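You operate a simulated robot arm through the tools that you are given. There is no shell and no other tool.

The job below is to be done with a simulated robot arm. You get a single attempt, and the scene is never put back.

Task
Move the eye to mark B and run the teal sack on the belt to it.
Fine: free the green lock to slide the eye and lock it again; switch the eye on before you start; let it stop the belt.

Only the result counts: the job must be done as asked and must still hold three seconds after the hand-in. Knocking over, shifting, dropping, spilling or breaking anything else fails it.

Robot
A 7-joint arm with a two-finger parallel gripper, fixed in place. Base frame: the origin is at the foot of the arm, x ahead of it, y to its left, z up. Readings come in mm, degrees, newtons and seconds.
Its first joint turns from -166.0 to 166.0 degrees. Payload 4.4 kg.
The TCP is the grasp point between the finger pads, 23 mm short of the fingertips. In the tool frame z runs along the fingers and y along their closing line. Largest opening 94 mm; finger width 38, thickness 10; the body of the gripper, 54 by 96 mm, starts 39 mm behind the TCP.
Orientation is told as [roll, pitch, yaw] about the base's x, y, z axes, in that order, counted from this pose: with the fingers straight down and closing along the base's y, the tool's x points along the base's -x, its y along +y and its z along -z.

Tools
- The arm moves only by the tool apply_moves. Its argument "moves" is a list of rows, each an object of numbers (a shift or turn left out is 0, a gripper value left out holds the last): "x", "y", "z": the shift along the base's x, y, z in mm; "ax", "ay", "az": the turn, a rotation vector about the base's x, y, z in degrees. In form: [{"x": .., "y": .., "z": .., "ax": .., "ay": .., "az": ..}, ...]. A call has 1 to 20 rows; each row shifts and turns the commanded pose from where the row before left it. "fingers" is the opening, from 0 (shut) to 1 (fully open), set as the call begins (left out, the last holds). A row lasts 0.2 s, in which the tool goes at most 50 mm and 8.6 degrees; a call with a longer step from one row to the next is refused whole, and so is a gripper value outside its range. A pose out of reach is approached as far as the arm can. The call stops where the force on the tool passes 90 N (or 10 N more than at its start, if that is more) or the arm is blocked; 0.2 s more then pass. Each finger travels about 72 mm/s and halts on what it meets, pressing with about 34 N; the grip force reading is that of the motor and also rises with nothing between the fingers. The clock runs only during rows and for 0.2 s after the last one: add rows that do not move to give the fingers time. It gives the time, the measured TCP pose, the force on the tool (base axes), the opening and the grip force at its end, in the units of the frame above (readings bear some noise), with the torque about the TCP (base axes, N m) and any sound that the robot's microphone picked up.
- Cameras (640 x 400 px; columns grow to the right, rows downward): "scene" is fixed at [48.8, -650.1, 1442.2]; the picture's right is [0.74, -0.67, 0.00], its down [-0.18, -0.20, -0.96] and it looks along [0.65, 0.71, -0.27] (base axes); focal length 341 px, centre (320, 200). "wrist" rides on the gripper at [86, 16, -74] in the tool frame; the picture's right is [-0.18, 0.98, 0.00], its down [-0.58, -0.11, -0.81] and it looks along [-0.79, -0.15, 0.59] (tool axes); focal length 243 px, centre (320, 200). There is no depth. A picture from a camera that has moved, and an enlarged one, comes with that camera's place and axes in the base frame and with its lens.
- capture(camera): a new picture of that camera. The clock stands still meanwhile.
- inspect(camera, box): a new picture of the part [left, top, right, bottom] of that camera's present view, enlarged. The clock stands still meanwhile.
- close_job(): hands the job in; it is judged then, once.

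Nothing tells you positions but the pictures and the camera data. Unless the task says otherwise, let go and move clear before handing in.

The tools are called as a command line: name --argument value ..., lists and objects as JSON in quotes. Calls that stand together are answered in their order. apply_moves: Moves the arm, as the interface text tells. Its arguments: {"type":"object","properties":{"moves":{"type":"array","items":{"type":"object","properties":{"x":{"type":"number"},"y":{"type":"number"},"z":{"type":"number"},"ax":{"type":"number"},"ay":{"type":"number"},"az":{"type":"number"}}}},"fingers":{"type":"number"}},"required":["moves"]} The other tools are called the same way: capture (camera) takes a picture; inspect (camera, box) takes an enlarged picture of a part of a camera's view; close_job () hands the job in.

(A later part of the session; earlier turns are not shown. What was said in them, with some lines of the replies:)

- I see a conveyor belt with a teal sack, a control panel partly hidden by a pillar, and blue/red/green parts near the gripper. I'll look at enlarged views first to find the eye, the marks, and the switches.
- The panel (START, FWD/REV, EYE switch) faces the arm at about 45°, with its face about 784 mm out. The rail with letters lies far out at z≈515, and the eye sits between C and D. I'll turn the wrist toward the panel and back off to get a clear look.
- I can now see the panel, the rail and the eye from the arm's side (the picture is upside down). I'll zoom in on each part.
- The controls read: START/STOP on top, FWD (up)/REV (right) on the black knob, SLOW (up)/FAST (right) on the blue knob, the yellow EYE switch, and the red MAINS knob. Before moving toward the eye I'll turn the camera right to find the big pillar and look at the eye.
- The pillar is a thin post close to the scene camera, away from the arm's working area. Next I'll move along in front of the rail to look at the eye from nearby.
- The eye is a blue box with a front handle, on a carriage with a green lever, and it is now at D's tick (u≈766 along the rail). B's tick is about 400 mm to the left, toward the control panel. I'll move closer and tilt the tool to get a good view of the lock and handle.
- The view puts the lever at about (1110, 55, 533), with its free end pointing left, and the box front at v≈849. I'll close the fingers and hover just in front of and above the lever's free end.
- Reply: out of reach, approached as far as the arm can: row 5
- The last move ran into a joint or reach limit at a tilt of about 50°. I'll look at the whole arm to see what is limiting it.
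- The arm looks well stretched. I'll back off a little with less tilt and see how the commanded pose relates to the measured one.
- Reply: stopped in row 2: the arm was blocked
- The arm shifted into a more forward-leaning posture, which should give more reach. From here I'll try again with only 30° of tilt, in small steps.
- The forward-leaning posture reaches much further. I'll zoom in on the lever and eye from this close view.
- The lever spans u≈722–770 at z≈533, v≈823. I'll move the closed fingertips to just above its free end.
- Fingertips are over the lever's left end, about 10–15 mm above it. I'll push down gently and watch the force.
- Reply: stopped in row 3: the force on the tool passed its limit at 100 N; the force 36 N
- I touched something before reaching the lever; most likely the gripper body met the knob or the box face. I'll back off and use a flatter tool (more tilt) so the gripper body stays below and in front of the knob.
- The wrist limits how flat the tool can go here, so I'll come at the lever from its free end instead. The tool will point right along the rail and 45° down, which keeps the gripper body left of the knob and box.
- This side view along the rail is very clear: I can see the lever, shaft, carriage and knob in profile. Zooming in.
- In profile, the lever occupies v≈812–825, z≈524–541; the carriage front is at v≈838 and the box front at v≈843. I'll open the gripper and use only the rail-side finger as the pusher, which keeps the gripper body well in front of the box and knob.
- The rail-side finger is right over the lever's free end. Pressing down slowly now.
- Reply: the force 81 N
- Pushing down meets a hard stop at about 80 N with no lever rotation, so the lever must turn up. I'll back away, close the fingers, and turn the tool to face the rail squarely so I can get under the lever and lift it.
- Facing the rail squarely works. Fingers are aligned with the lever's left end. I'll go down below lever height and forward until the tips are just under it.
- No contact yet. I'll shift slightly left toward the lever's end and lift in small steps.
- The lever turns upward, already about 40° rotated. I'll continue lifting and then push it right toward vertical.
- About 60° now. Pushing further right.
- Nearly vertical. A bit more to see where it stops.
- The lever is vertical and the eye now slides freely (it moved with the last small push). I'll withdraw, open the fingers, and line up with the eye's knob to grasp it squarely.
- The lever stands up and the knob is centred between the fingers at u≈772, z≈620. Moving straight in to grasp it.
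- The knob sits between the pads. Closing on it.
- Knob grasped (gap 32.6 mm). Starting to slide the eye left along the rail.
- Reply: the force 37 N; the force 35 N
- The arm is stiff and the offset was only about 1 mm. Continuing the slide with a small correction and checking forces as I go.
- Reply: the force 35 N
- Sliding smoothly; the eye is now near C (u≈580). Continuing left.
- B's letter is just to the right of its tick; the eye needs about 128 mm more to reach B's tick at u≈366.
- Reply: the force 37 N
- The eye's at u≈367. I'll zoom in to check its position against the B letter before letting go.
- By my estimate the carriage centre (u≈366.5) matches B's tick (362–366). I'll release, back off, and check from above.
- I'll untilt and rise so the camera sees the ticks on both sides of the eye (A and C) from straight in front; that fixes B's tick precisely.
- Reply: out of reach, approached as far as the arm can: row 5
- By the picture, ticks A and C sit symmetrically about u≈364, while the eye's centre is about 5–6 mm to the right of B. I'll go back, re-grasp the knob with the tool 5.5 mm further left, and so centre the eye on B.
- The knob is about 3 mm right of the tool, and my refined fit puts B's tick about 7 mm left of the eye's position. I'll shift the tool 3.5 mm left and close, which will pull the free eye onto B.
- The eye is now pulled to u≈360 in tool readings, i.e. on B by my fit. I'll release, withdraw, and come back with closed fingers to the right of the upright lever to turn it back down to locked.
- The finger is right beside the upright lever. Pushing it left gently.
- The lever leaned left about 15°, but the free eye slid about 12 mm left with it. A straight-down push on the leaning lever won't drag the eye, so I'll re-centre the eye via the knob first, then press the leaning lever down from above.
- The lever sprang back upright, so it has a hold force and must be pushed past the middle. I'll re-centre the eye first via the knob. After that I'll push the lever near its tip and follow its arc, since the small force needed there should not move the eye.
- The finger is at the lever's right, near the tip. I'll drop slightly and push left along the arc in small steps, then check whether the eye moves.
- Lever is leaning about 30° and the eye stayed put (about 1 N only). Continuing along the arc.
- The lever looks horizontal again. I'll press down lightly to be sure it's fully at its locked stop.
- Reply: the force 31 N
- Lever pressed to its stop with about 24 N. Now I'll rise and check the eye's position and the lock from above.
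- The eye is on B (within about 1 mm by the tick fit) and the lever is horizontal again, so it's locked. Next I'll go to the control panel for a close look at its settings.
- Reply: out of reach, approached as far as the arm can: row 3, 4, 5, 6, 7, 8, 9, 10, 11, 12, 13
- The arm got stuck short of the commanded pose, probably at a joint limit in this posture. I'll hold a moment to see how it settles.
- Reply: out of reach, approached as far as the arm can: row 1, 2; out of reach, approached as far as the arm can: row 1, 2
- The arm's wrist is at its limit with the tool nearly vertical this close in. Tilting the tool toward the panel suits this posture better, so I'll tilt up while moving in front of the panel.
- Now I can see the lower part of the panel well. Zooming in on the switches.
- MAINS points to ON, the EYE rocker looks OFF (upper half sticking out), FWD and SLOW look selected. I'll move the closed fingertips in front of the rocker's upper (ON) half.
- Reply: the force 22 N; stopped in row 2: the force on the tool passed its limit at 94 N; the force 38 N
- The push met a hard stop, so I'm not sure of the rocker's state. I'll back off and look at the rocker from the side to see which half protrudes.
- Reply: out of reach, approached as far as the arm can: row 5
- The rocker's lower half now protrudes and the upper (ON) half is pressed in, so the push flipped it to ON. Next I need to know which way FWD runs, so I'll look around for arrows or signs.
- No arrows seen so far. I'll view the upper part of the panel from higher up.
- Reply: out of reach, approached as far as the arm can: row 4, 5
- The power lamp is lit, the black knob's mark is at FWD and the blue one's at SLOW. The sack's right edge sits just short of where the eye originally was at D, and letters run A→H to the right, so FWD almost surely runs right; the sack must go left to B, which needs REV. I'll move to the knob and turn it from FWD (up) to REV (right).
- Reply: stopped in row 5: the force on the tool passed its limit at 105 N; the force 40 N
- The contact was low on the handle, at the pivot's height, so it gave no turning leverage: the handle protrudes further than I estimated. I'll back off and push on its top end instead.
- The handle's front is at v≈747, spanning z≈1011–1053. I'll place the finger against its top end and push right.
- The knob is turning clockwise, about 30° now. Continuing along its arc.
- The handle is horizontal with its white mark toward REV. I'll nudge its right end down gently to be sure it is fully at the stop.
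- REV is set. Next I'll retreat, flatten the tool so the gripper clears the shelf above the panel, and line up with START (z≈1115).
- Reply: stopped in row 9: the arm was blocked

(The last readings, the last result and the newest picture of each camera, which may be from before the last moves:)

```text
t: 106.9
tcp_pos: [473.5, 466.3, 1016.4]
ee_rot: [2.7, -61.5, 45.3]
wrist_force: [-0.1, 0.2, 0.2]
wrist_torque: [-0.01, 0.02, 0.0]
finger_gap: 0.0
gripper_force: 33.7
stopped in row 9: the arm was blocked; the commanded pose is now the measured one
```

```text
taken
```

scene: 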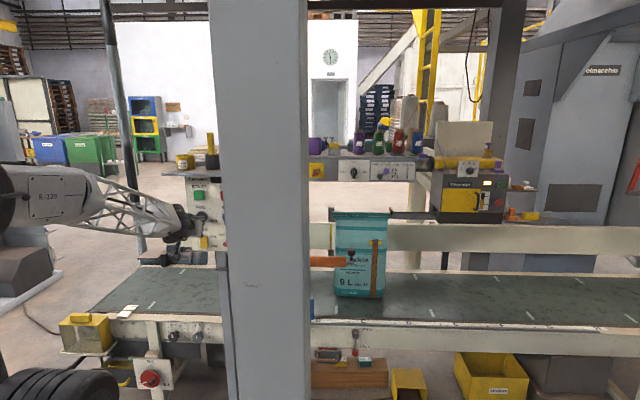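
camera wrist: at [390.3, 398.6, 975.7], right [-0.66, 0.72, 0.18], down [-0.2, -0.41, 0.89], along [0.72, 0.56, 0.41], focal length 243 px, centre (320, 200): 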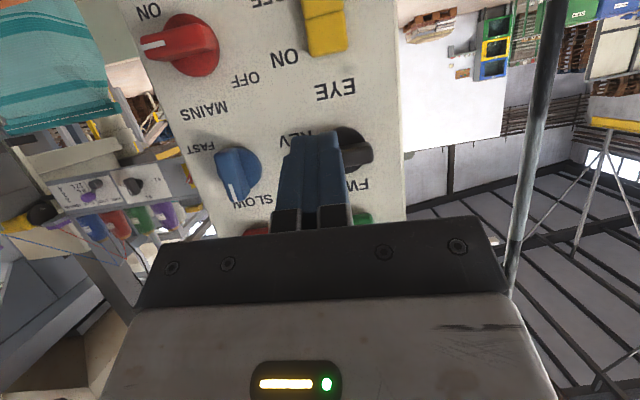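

The arm reconfigured to a flatter forearm (TCP dipped a bit in free space, no contact). Now I'll rise slowly to START's height.

apply_moves --moves '[{"x": -1.2, "y": 1.2, "z": 11}, {"x": -1.2, "y": 1.2, "z": 11}, {"x": -1.2, "y": 1.2, "z": 11}, {"x": -1.2, "y": 1.2, "z": 11}, {"x": -1.2, "y": 1.2, "z": 11}, {"x": -1.2, "y": 1.2, "z": 11}, {"x": -1.2, "y": 1.2, "z": 11}, {"x": -1.2, "y": 1.2, "z": 11}, {}]'

capture --camera "wrist"

inspect --camera "scene" --box '[130, 140, 240, 260]'

```text
t: 108.9
tcp_pos: [463.9, 476.7, 1103.3]
ee_rot: [2.6, -61.7, 45.2]
wrist_force: [-0.2, 1.5, 0.5]
wrist_torque: [0.03, 0.0, -0.03]
finger_gap: 0.0
gripper_force: 33.6
```

```text
taken
camera wrist: at [380.8, 408.6, 1064.0], right [-0.67, 0.72, 0.18], down [-0.2, -0.41, 0.89], along [0.72, 0.56, 0.41], focal length 243 px, centre (320, 200)
```

wrist: 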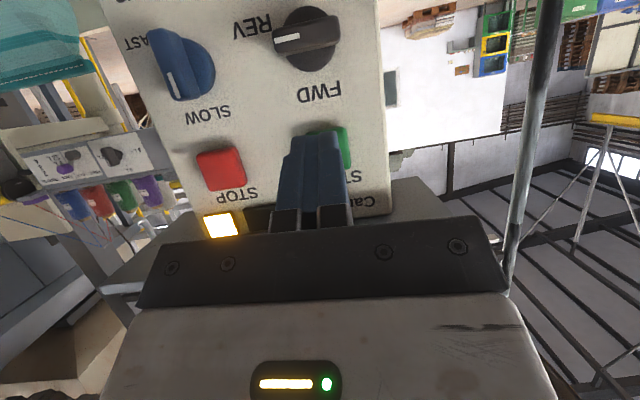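

```text
3.33 times, centred on (185, 200) of scene
camera zoom: at [48.8, -650.1, 1442.2], right [0.74, -0.67, 0.0], down [-0.18, -0.2, -0.96], along [0.65, 0.71, -0.27], focal length 1136 px, centre (770, 200)
```

zoom: 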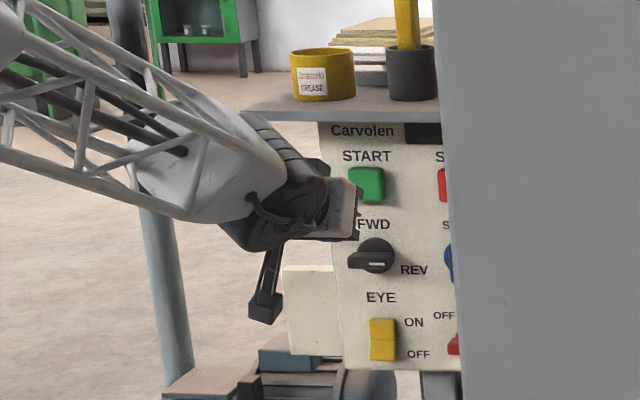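

START is straight ahead at u≈-8, z≈1113; STOP is about 98 mm to its right. Approaching START.

apply_moves --moves '[{"x": 7, "y": 7}, {"x": 7, "y": 7}, {"x": 7, "y": 7}, {"x": 7, "y": 7}, {"x": 7, "y": 7}, {}]'

inspect --camera "wrist" --box '[210, 60, 390, 240]'

inspect --camera "scene" --box '[150, 150, 230, 230]'

```text
t: 110.3
tcp_pos: [498.1, 511.8, 1101.9]
ee_rot: [2.7, -61.7, 45.3]
wrist_force: [0.2, 0.2, -0.8]
wrist_torque: [0.0, 0.0, 0.02]
finger_gap: 0.0
gripper_force: 34.0
```

```text
2.22 times, centred on (300, 150) of wrist
camera zoom: at [415.1, 443.5, 1064.0], right [-0.66, 0.72, 0.18], down [-0.2, -0.41, 0.89], along [0.72, 0.56, 0.41], focal length 539 px, centre (364, 311)
```

zoom: 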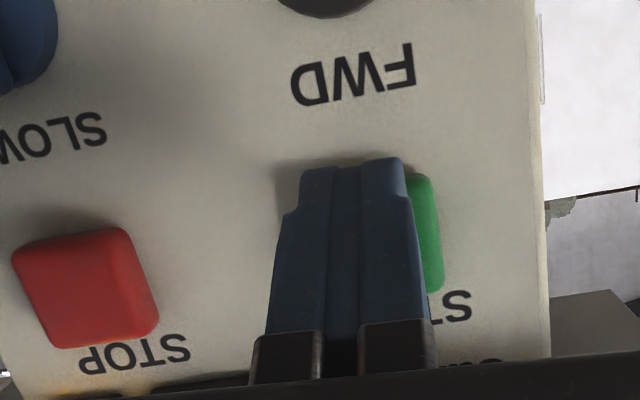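

```text
5.00 times, centred on (190, 190) of scene
camera zoom: at [48.8, -650.1, 1442.2], right [0.74, -0.67, 0.0], down [-0.18, -0.2, -0.96], along [0.65, 0.71, -0.27], focal length 1704 px, centre (970, 250)
```

zoom: 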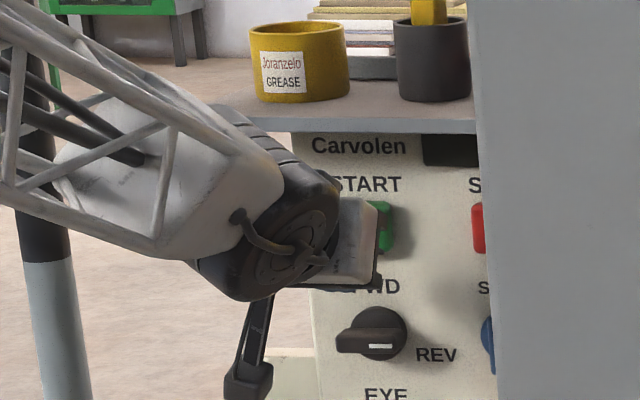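

apply_moves --moves '[{"x": 2.8, "y": 2.8}, {"x": 2.8, "y": 2.8}, {"x": 2.8, "y": 2.8}]'

apply_moves --moves '[{"x": 1.8, "y": 1.8}, {"x": 1.8, "y": 1.8}]'

```text
t: 111.1
tcp_pos: [508.0, 520.3, 1103.5]
ee_rot: [2.8, -61.8, 45.4]
wrist_force: [0.6, -0.5, -0.2]
wrist_torque: [-0.01, 0.01, -0.01]
finger_gap: 0.0
gripper_force: 34.0
```

```text
t: 111.7
tcp_pos: [511.4, 523.6, 1103.5]
ee_rot: [2.7, -61.8, 45.4]
wrist_force: [0.0, 0.6, -0.1]
wrist_torque: [0.0, 0.03, -0.02]
finger_gap: 0.0
gripper_force: 33.7
```

apply_moves --moves '[{"x": 1.8, "y": 1.8}, {"x": 1.8, "y": 1.8}]'

inspect --camera "scene" --box '[305, 190, 455, 300]'

```text
t: 112.3
tcp_pos: [513.9, 528.3, 1105.0]
ee_rot: [2.6, -61.7, 45.3]
wrist_force: [-1.0, -3.2, 0.1]
wrist_torque: [0.05, -0.04, -0.02]
finger_gap: 0.0
gripper_force: 34.0
```

```text
3.64 times, centred on (380, 245) of scene
camera zoom: at [48.8, -650.1, 1442.2], right [0.74, -0.67, 0.0], down [-0.18, -0.2, -0.96], along [0.65, 0.71, -0.27], focal length 1240 px, centre (102, 36)
```

zoom: 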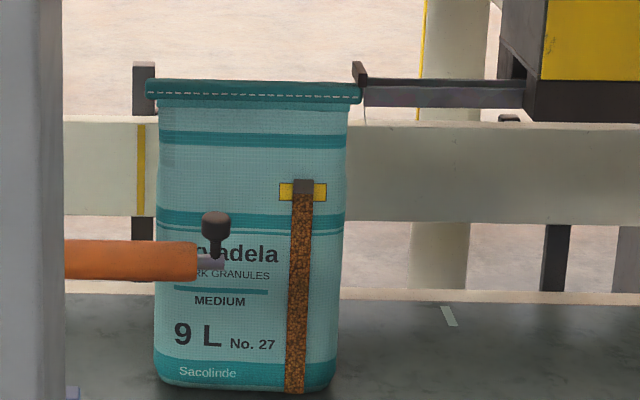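

Contact has just started (3 N) and the sack hasn't moved. Pressing in further.

apply_moves --moves '[{"x": 1.8, "y": 1.8}]'

inspect --camera "scene" --box '[305, 190, 455, 300]'

```text
t: 112.7
tcp_pos: [516.6, 530.5, 1102.9]
ee_rot: [2.7, -61.6, 45.3]
wrist_force: [-1.6, -4.5, 1.2]
wrist_torque: [0.03, -0.04, -0.03]
finger_gap: 0.0
gripper_force: 33.9
heard: click
```

```text
3.64 times, centred on (380, 245) of scene
camera zoom: at [48.8, -650.1, 1442.2], right [0.74, -0.67, 0.0], down [-0.18, -0.2, -0.96], along [0.65, 0.71, -0.27], focal length 1240 px, centre (102, 36)
```

zoom: 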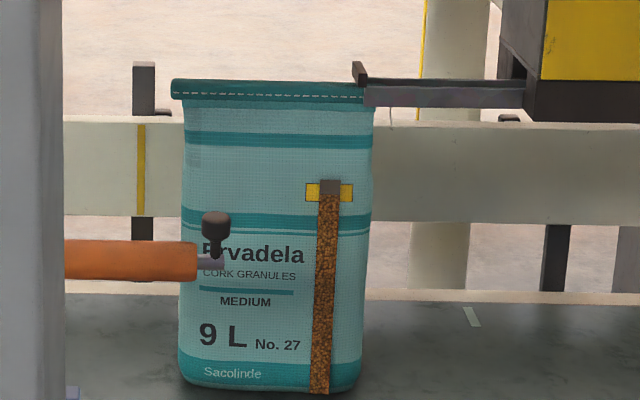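

The sack moved to the right, so REV is the wrong way. I'm going straight to STOP, about 93 mm to the right.

apply_moves --moves '[{"x": -10, "y": -10}, {"x": 33, "y": -33}, {"x": 33, "y": -33}, {"x": 9, "y": 9}, {"x": 3, "y": 3}]'

capture --camera "scene"

capture --camera "wrist"

```text
t: 113.9
tcp_pos: [584.2, 465.4, 1103.6]
ee_rot: [2.6, -61.7, 45.4]
wrist_force: [-17.7, -15.4, 1.5]
wrist_torque: [0.16, -0.08, 0.06]
finger_gap: 0.0
gripper_force: 33.9
heard: click
```

```text
taken
```

scene: 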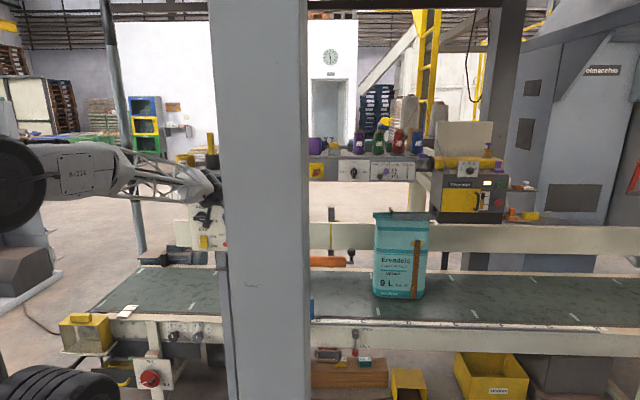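

```text
taken
camera wrist: at [501.2, 397.1, 1064.9], right [-0.67, 0.72, 0.18], down [-0.2, -0.41, 0.89], along [0.72, 0.56, 0.41], focal length 243 px, centre (320, 200)
```

wrist: 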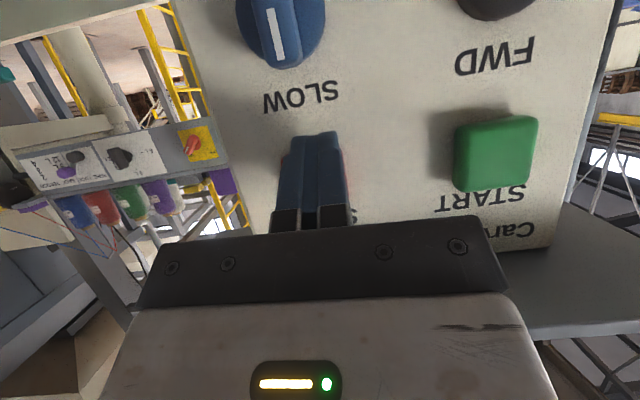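

STOP clicked. I'll back off a little and check that the sack has stopped.

apply_moves --moves '[{"x": -10, "y": -10}]'

inspect --camera "scene" --box '[320, 190, 470, 310]'

apply_moves --moves '[{"x": -10, "y": -10}, {}]'

inspect --camera "scene" --box '[320, 190, 470, 310]'

```text
t: 114.3
tcp_pos: [574.3, 456.4, 1102.8]
ee_rot: [2.8, -61.7, 45.3]
wrist_force: [-0.2, 0.4, 0.7]
wrist_torque: [0.01, -0.01, -0.03]
finger_gap: 0.0
gripper_force: 33.6
```

```text
3.33 times, centred on (395, 250) of scene
camera zoom: at [48.8, -650.1, 1442.2], right [0.74, -0.67, 0.0], down [-0.18, -0.2, -0.96], along [0.65, 0.71, -0.27], focal length 1136 px, centre (70, 33)
```

zoom: 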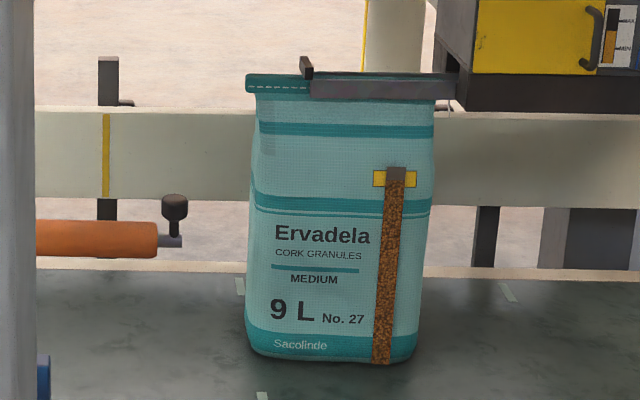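

```text
t: 114.9
tcp_pos: [563.9, 446.9, 1103.9]
ee_rot: [2.7, -61.6, 45.3]
wrist_force: [-0.2, -0.8, 0.4]
wrist_torque: [0.05, 0.04, 0.01]
finger_gap: 0.1
gripper_force: 33.6
```

```text
3.33 times, centred on (395, 250) of scene
camera zoom: at [48.8, -650.1, 1442.2], right [0.74, -0.67, 0.0], down [-0.18, -0.2, -0.96], along [0.65, 0.71, -0.27], focal length 1136 px, centre (70, 33)
```

zoom: 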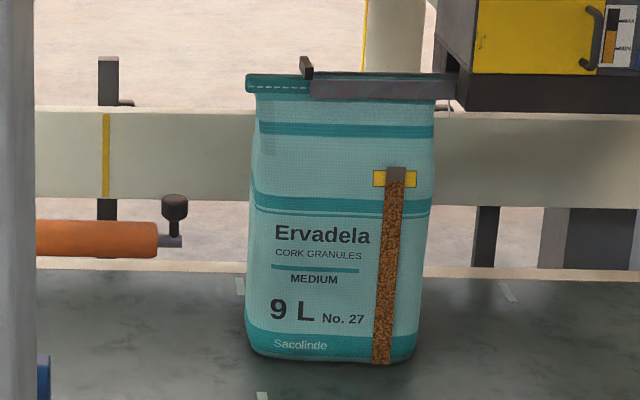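

The belt has stopped and the sack stands upright, about 195 mm further right. So FWD is the direction toward B: I'll turn the knob back to FWD by pressing the handle's left end down.

apply_moves --moves '[{"x": -17, "y": -17}, {"x": -27.5, "y": 27.5, "z": -14}, {"x": -27.5, "y": 27.5, "z": -14}, {"x": -27.5, "y": 27.5, "z": -14}, {}]'

inspect --camera "wrist" --box '[190, 20, 410, 240]'

```text
t: 116.1
tcp_pos: [466.3, 513.9, 1061.4]
ee_rot: [2.7, -61.6, 45.5]
wrist_force: [0.5, -1.4, 0.4]
wrist_torque: [-0.02, 0.04, 0.01]
finger_gap: 0.0
gripper_force: 33.8
```

```text
1.82 times, centred on (300, 130) of wrist
camera zoom: at [383.2, 445.0, 1022.1], right [-0.67, 0.72, 0.18], down [-0.2, -0.41, 0.89], along [0.72, 0.56, 0.41], focal length 441 px, centre (356, 327)
```

zoom: 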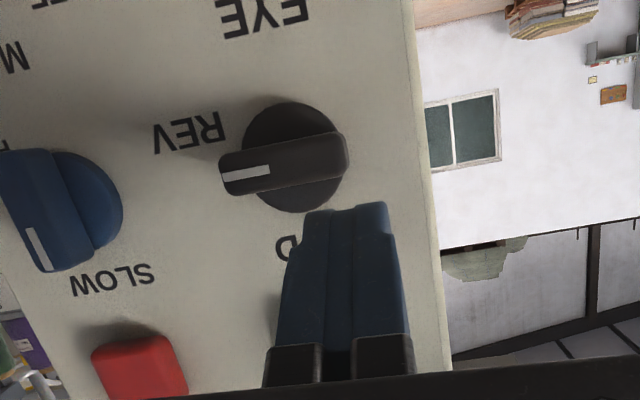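

apply_moves --moves '[{"x": 8, "y": 8}, {"x": 8, "y": 8}, {"x": 8, "y": 8}, {"z": -4}, {"z": -4}]'

inspect --camera "wrist" --box '[210, 40, 390, 240]'

```text
t: 117.3
tcp_pos: [489.3, 536.3, 1053.4]
ee_rot: [2.7, -61.7, 45.3]
wrist_force: [0.1, -1.4, 0.3]
wrist_torque: [0.0, 0.01, -0.03]
finger_gap: 0.0
gripper_force: 34.1
```

```text
2.00 times, centred on (300, 140) of wrist
camera zoom: at [406.4, 467.3, 1014.1], right [-0.66, 0.72, 0.18], down [-0.2, -0.41, 0.89], along [0.72, 0.56, 0.41], focal length 485 px, centre (360, 320)
```

zoom: 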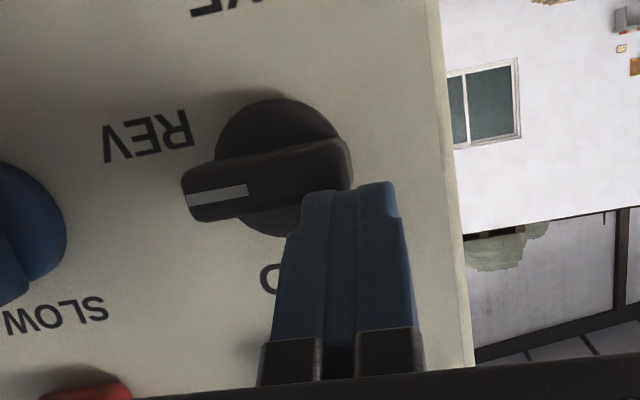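

apply_moves --moves '[{"z": -3}, {"z": -3}, {"z": -3}]'

inspect --camera "wrist" --box '[210, 40, 390, 240]'

```text
t: 118.1
tcp_pos: [487.9, 534.6, 1044.6]
ee_rot: [2.8, -61.6, 45.3]
wrist_force: [-1.0, -0.7, -0.3]
wrist_torque: [0.03, 0.0, -0.03]
finger_gap: 0.0
gripper_force: 34.1
```

```text
2.00 times, centred on (300, 140) of wrist
camera zoom: at [405.7, 466.3, 1005.5], right [-0.67, 0.72, 0.18], down [-0.2, -0.41, 0.89], along [0.72, 0.56, 0.41], focal length 485 px, centre (360, 320)
```

zoom: 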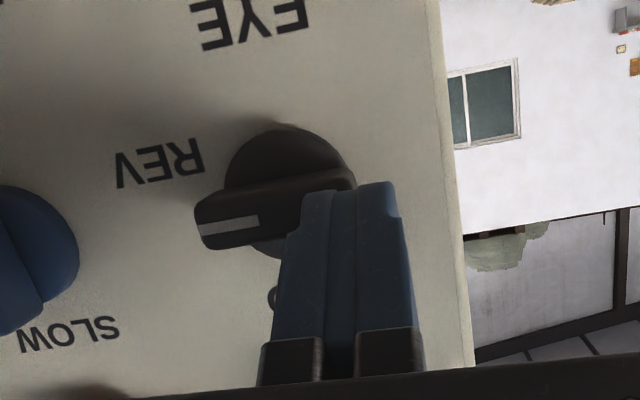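

apply_moves --moves '[{"z": -3}, {"z": -3}, {"z": -3}]'

inspect --camera "wrist" --box '[210, 40, 390, 240]'

```text
t: 118.9
tcp_pos: [487.5, 534.2, 1035.5]
ee_rot: [2.7, -61.7, 45.3]
wrist_force: [-10.9, 2.8, 4.8]
wrist_torque: [0.12, -0.06, 0.21]
finger_gap: 0.1
gripper_force: 33.9
```

```text
2.00 times, centred on (300, 140) of wrist
camera zoom: at [404.8, 466.1, 996.0], right [-0.67, 0.72, 0.18], down [-0.2, -0.41, 0.89], along [0.72, 0.56, 0.41], focal length 485 px, centre (360, 320)
```

zoom: 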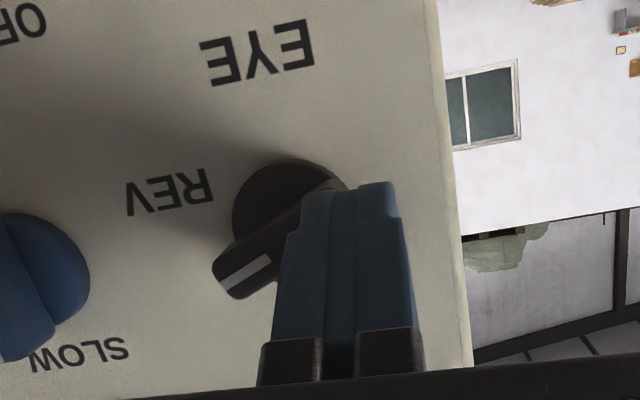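

It's turning back counter-clockwise. Continuing.

apply_moves --moves '[{"z": -3}, {"z": -3}, {"x": 1, "y": -1, "z": -3}]'

inspect --camera "wrist" --box '[210, 40, 390, 240]'

```text
t: 119.7
tcp_pos: [490.2, 533.8, 1026.4]
ee_rot: [2.7, -61.8, 45.3]
wrist_force: [-0.2, 0.7, 0.0]
wrist_torque: [-0.03, 0.01, -0.02]
finger_gap: 0.1
gripper_force: 33.6
```

```text
2.00 times, centred on (300, 140) of wrist
camera zoom: at [407.2, 464.9, 986.9], right [-0.66, 0.72, 0.18], down [-0.2, -0.41, 0.89], along [0.72, 0.56, 0.41], focal length 485 px, centre (360, 320)
```

zoom: 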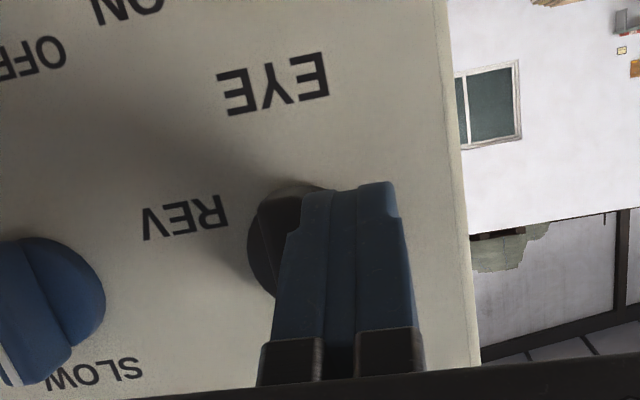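

It seems to have snapped over. I'll back off and rise to START's height, then verify the knob in the scene view.

apply_moves --moves '[{"x": -10, "y": -8}, {"x": -12, "y": -12, "z": 2}, {"x": 0, "y": -2, "z": 15}, {"x": 3, "y": -3, "z": 15}, {"x": 3, "y": -3, "z": 15}, {"x": 3, "y": -3, "z": 15}, {"x": 3, "y": -3, "z": 15}, {}]'

capture --camera "wrist"

inspect --camera "scene" --box '[160, 160, 230, 260]'

```text
t: 121.5
tcp_pos: [480.9, 500.7, 1102.4]
ee_rot: [2.6, -61.8, 45.3]
wrist_force: [0.1, -0.1, 0.0]
wrist_torque: [0.0, 0.01, 0.01]
finger_gap: 0.0
gripper_force: 33.9
```

```text
taken
camera wrist: at [397.3, 431.2, 1063.8], right [-0.66, 0.72, 0.18], down [-0.2, -0.41, 0.89], along [0.72, 0.56, 0.41], focal length 243 px, centre (320, 200)
```

wrist: 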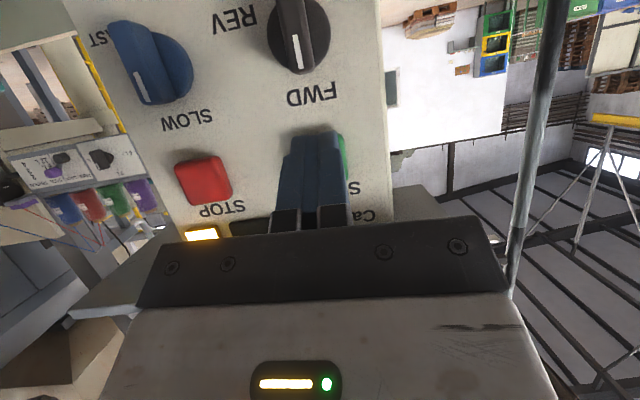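

```text
4.00 times, centred on (195, 210) of scene
camera zoom: at [48.8, -650.1, 1442.2], right [0.74, -0.67, 0.0], down [-0.18, -0.2, -0.96], along [0.65, 0.71, -0.27], focal length 1364 px, centre (820, 160)
```

zoom: 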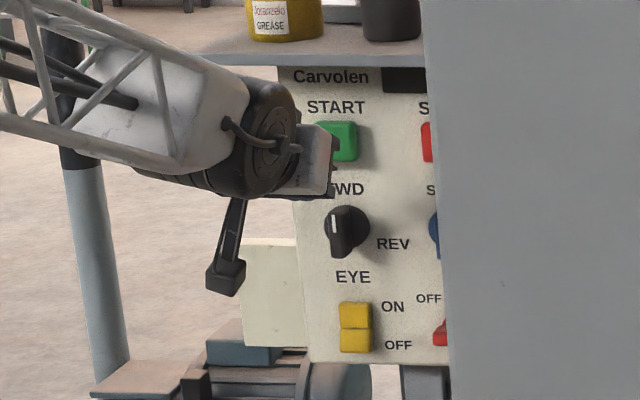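

FWD is selected again. Approaching START once more; after pressing I'll move in front of STOP as a safeguard while watching the eye stop the belt.

apply_moves --moves '[{"x": 10.5, "y": 7.5}, {"x": 10, "y": 8}, {"x": 9, "y": 8}, {}]'

inspect --camera "scene" --box '[320, 190, 470, 310]'

```text
t: 122.5
tcp_pos: [508.5, 522.7, 1104.5]
ee_rot: [2.6, -61.7, 45.3]
wrist_force: [-0.8, 0.2, 0.8]
wrist_torque: [0.0, 0.0, -0.01]
finger_gap: 0.1
gripper_force: 34.1
```

```text
3.33 times, centred on (395, 250) of scene
camera zoom: at [48.8, -650.1, 1442.2], right [0.74, -0.67, 0.0], down [-0.18, -0.2, -0.96], along [0.65, 0.71, -0.27], focal length 1136 px, centre (70, 33)
```

zoom: 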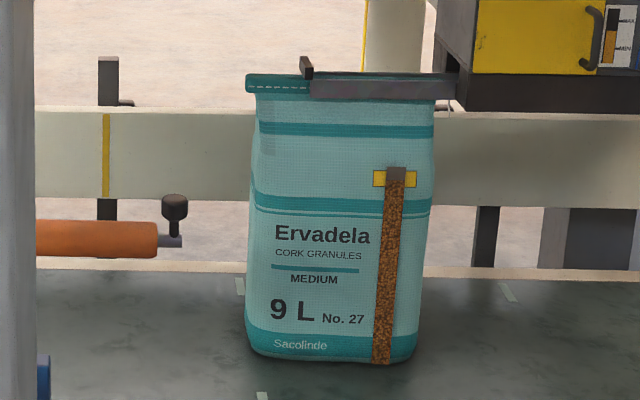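

apply_moves --moves '[{"x": 4.5, "y": 4.5}, {"x": 3, "y": 3}, {"x": 1.8, "y": 1.8}]'

inspect --camera "scene" --box '[300, 190, 470, 320]'

```text
t: 123.3
tcp_pos: [517.2, 532.4, 1103.7]
ee_rot: [2.7, -61.6, 45.3]
wrist_force: [-17.8, -15.8, -1.3]
wrist_torque: [0.11, -0.04, 0.04]
finger_gap: 0.0
gripper_force: 33.9
heard: click
```

```text
3.08 times, centred on (385, 255) of scene
camera zoom: at [48.8, -650.1, 1442.2], right [0.74, -0.67, 0.0], down [-0.18, -0.2, -0.96], along [0.65, 0.71, -0.27], focal length 1049 px, centre (120, 31)
```

zoom: 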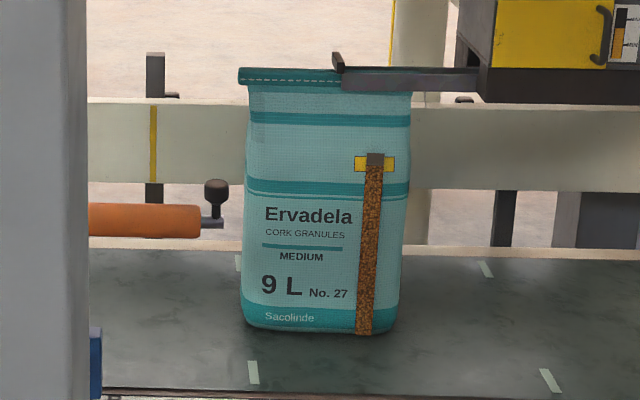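

The sack's now moving left, toward B. Moving in front of STOP as a precaution while it travels.

apply_moves --moves '[{"x": -14, "y": -14}, {"x": 33, "y": -33}, {"x": 33, "y": -33}]'

capture --camera "scene"

capture --camera "wrist"

```text
t: 124.1
tcp_pos: [571.3, 452.0, 1102.7]
ee_rot: [2.7, -61.8, 45.3]
wrist_force: [-1.2, -0.3, 0.7]
wrist_torque: [-0.01, 0.01, 0.0]
finger_gap: 0.1
gripper_force: 34.2
```

```text
taken
```

scene: 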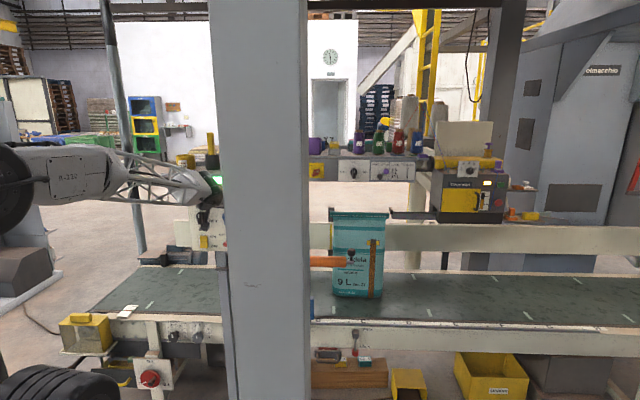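

```text
taken
camera wrist: at [488.1, 384.0, 1062.8], right [-0.67, 0.72, 0.18], down [-0.2, -0.41, 0.89], along [0.72, 0.56, 0.41], focal length 243 px, centre (320, 200)
```

wrist: 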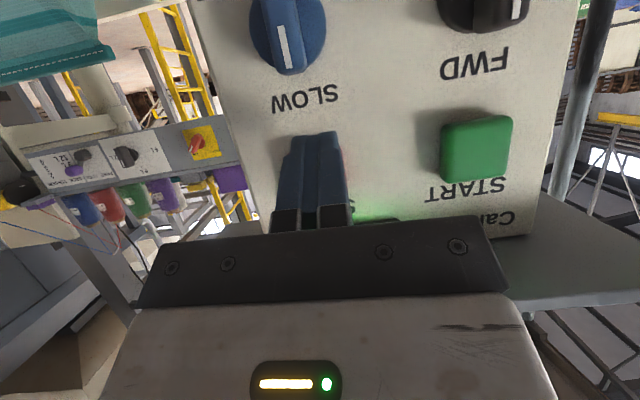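

A green "running" lamp is lit. Letting time pass in short steps.

apply_moves --moves '[{}, {}]'

inspect --camera "scene" --box '[280, 190, 450, 320]'

```text
t: 124.7
tcp_pos: [570.6, 451.9, 1101.6]
ee_rot: [2.6, -61.6, 45.4]
wrist_force: [-0.7, 0.3, -0.2]
wrist_torque: [0.0, 0.0, -0.01]
finger_gap: 0.3
gripper_force: 34.1
```

```text
3.08 times, centred on (365, 255) of scene
camera zoom: at [48.8, -650.1, 1442.2], right [0.74, -0.67, 0.0], down [-0.18, -0.2, -0.96], along [0.65, 0.71, -0.27], focal length 1049 px, centre (182, 31)
```

zoom: 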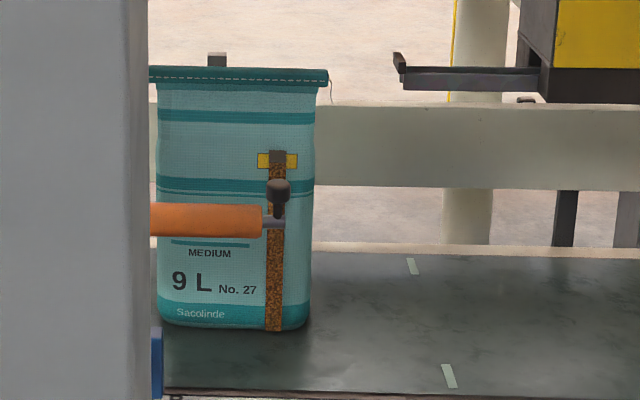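

apply_moves --moves '[{}]'

inspect --camera "scene" --box '[280, 190, 450, 320]'

```text
t: 125.1
tcp_pos: [571.3, 452.9, 1101.7]
ee_rot: [2.6, -61.7, 45.3]
wrist_force: [-0.5, -0.1, 0.1]
wrist_torque: [-0.02, 0.02, -0.03]
finger_gap: 0.0
gripper_force: 34.1
```

```text
3.08 times, centred on (365, 255) of scene
camera zoom: at [48.8, -650.1, 1442.2], right [0.74, -0.67, 0.0], down [-0.18, -0.2, -0.96], along [0.65, 0.71, -0.27], focal length 1049 px, centre (182, 31)
```

zoom: 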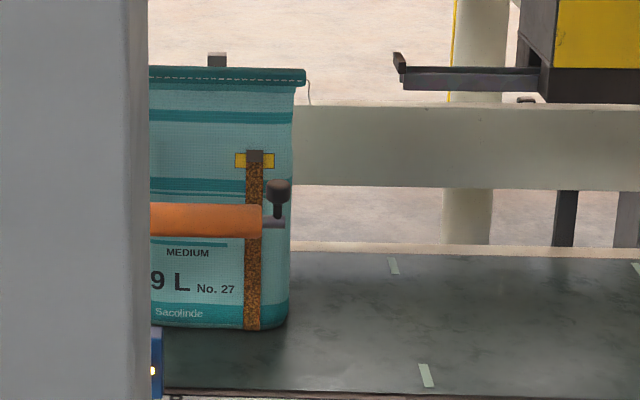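

The eye's lamp has lit up. Checking whether the belt has stopped.

apply_moves --moves '[{}]'

inspect --camera "scene" --box '[280, 190, 450, 320]'

capture --camera "wrist"

```text
t: 125.5
tcp_pos: [570.5, 453.5, 1102.0]
ee_rot: [2.7, -61.7, 45.3]
wrist_force: [-0.1, 0.1, 0.0]
wrist_torque: [0.0, 0.0, -0.02]
finger_gap: 0.1
gripper_force: 33.9
```

```text
3.08 times, centred on (365, 255) of scene
camera zoom: at [48.8, -650.1, 1442.2], right [0.74, -0.67, 0.0], down [-0.18, -0.2, -0.96], along [0.65, 0.71, -0.27], focal length 1049 px, centre (182, 31)
```

zoom: 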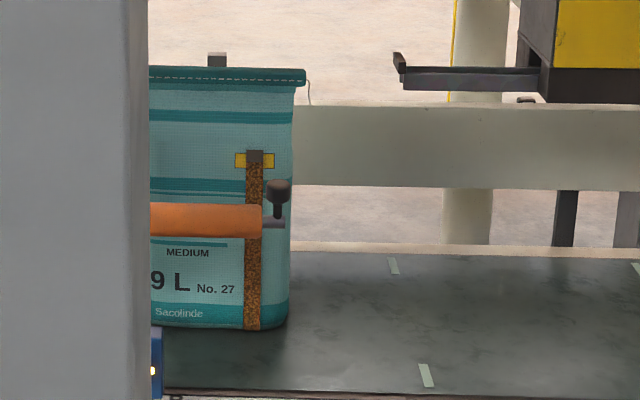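

```text
taken
camera wrist: at [488.0, 384.0, 1062.7], right [-0.67, 0.72, 0.18], down [-0.2, -0.41, 0.89], along [0.72, 0.56, 0.41], focal length 243 px, centre (320, 200)
```

wrist: 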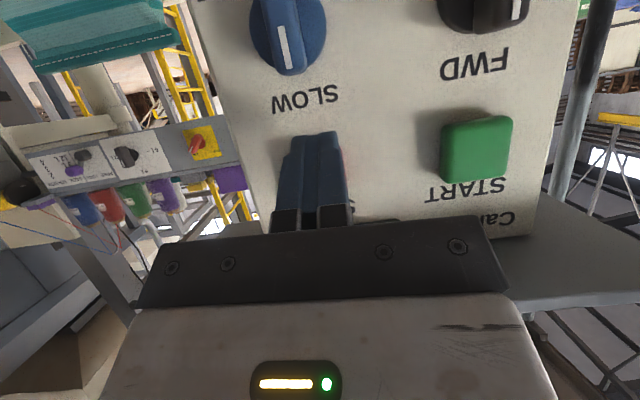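

The eye stopped the belt: the sack is still, the run lamp is off and the eye's lamp is lit. Its left edge is at about u≈354–360, which is mark B. I'll withdraw the arm clear of the panel and do a final check.

apply_moves --moves '[{"x": -15, "y": -15}, {"x": -15, "y": -15}, {"x": -15, "y": -15}, {"x": -15, "y": -15}, {"x": -15, "y": -15}, {}, {}]'

capture --camera "scene"

capture --camera "wrist"

inspect --camera "scene" --box '[280, 190, 450, 320]'

```text
t: 127.1
tcp_pos: [497.4, 375.7, 1103.2]
ee_rot: [2.7, -61.7, 45.2]
wrist_force: [0.1, 0.2, -0.4]
wrist_torque: [0.0, -0.01, 0.02]
finger_gap: 0.1
gripper_force: 34.4
```

```text
taken
```

scene: 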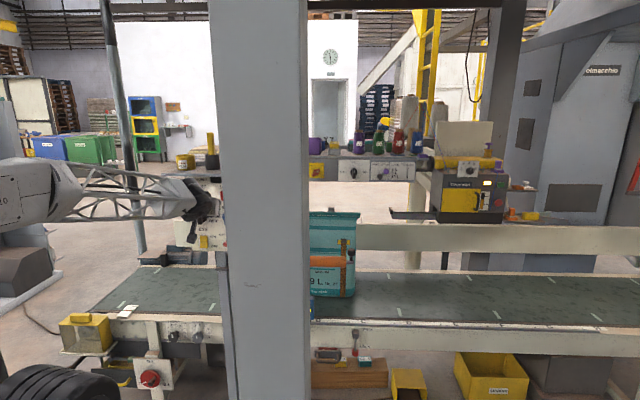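

```text
taken
camera wrist: at [413.1, 308.5, 1063.8], right [-0.67, 0.72, 0.18], down [-0.2, -0.41, 0.89], along [0.72, 0.56, 0.41], focal length 243 px, centre (320, 200)
```

wrist: 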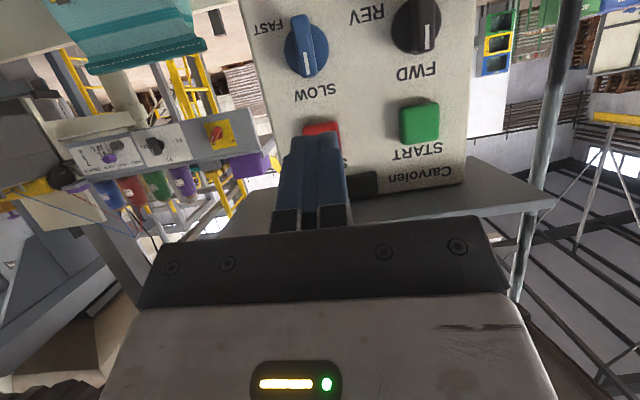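

```text
3.08 times, centred on (365, 255) of scene
camera zoom: at [48.8, -650.1, 1442.2], right [0.74, -0.67, 0.0], down [-0.18, -0.2, -0.96], along [0.65, 0.71, -0.27], focal length 1049 px, centre (182, 31)
```

zoom: 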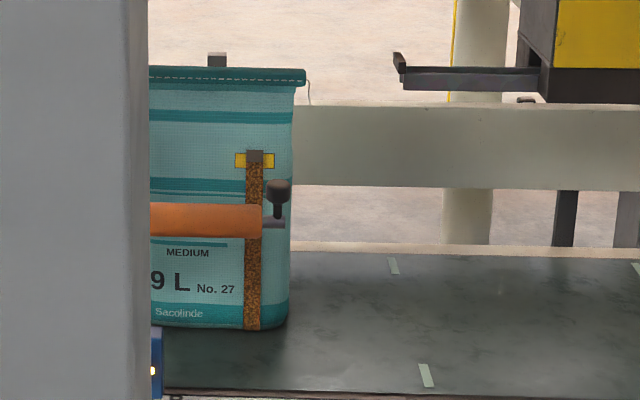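

The sack stands still at mark B in front of the locked eye, with the eye's lamp on. The belt is stopped and the arm is clear of everything, so I'm handing in.

close_job

```text
The job is handed in.
```

The eye is at mark B and locked again, and the teal sack is standing at it with the belt stopped. I've handed the job in. The tool gave no verdict, so I don't know yet whether it passed.

- **Eye:** I freed the green lock by turning its lever up, slid the eye from D to B, and turned the lever back down to its stop. By the rail ticks, the eye sat within about 1 mm of B after locking.
- **EYE switch:** I switched it on before the first start.
- **Wrong direction first:** I guessed the sack needed REV, but REV ran it about 195 mm to the right, away from B. I pressed STOP, turned the knob back to FWD and started again.
- **Final run:** FWD carried the sack left, and the eye stopped the belt. The eye's lamp is lit, the run lamp is out, and the sack's left edge is within a few millimetres of B.

While finding which way the lock turned, I pressed too hard on the eye or lock once and on the lock lever once (up to about 100 N and 80 N). That shifted the still-locked eye a few millimetres before I moved it. I also bumped the FWD/REV knob and the EYE switch at around 100 N. I saw no damage to any of them.

The FWD knob is back where it started, and I left the speed at SLOW. I didn't touch anything else, and the arm is clear of the panel and belt.
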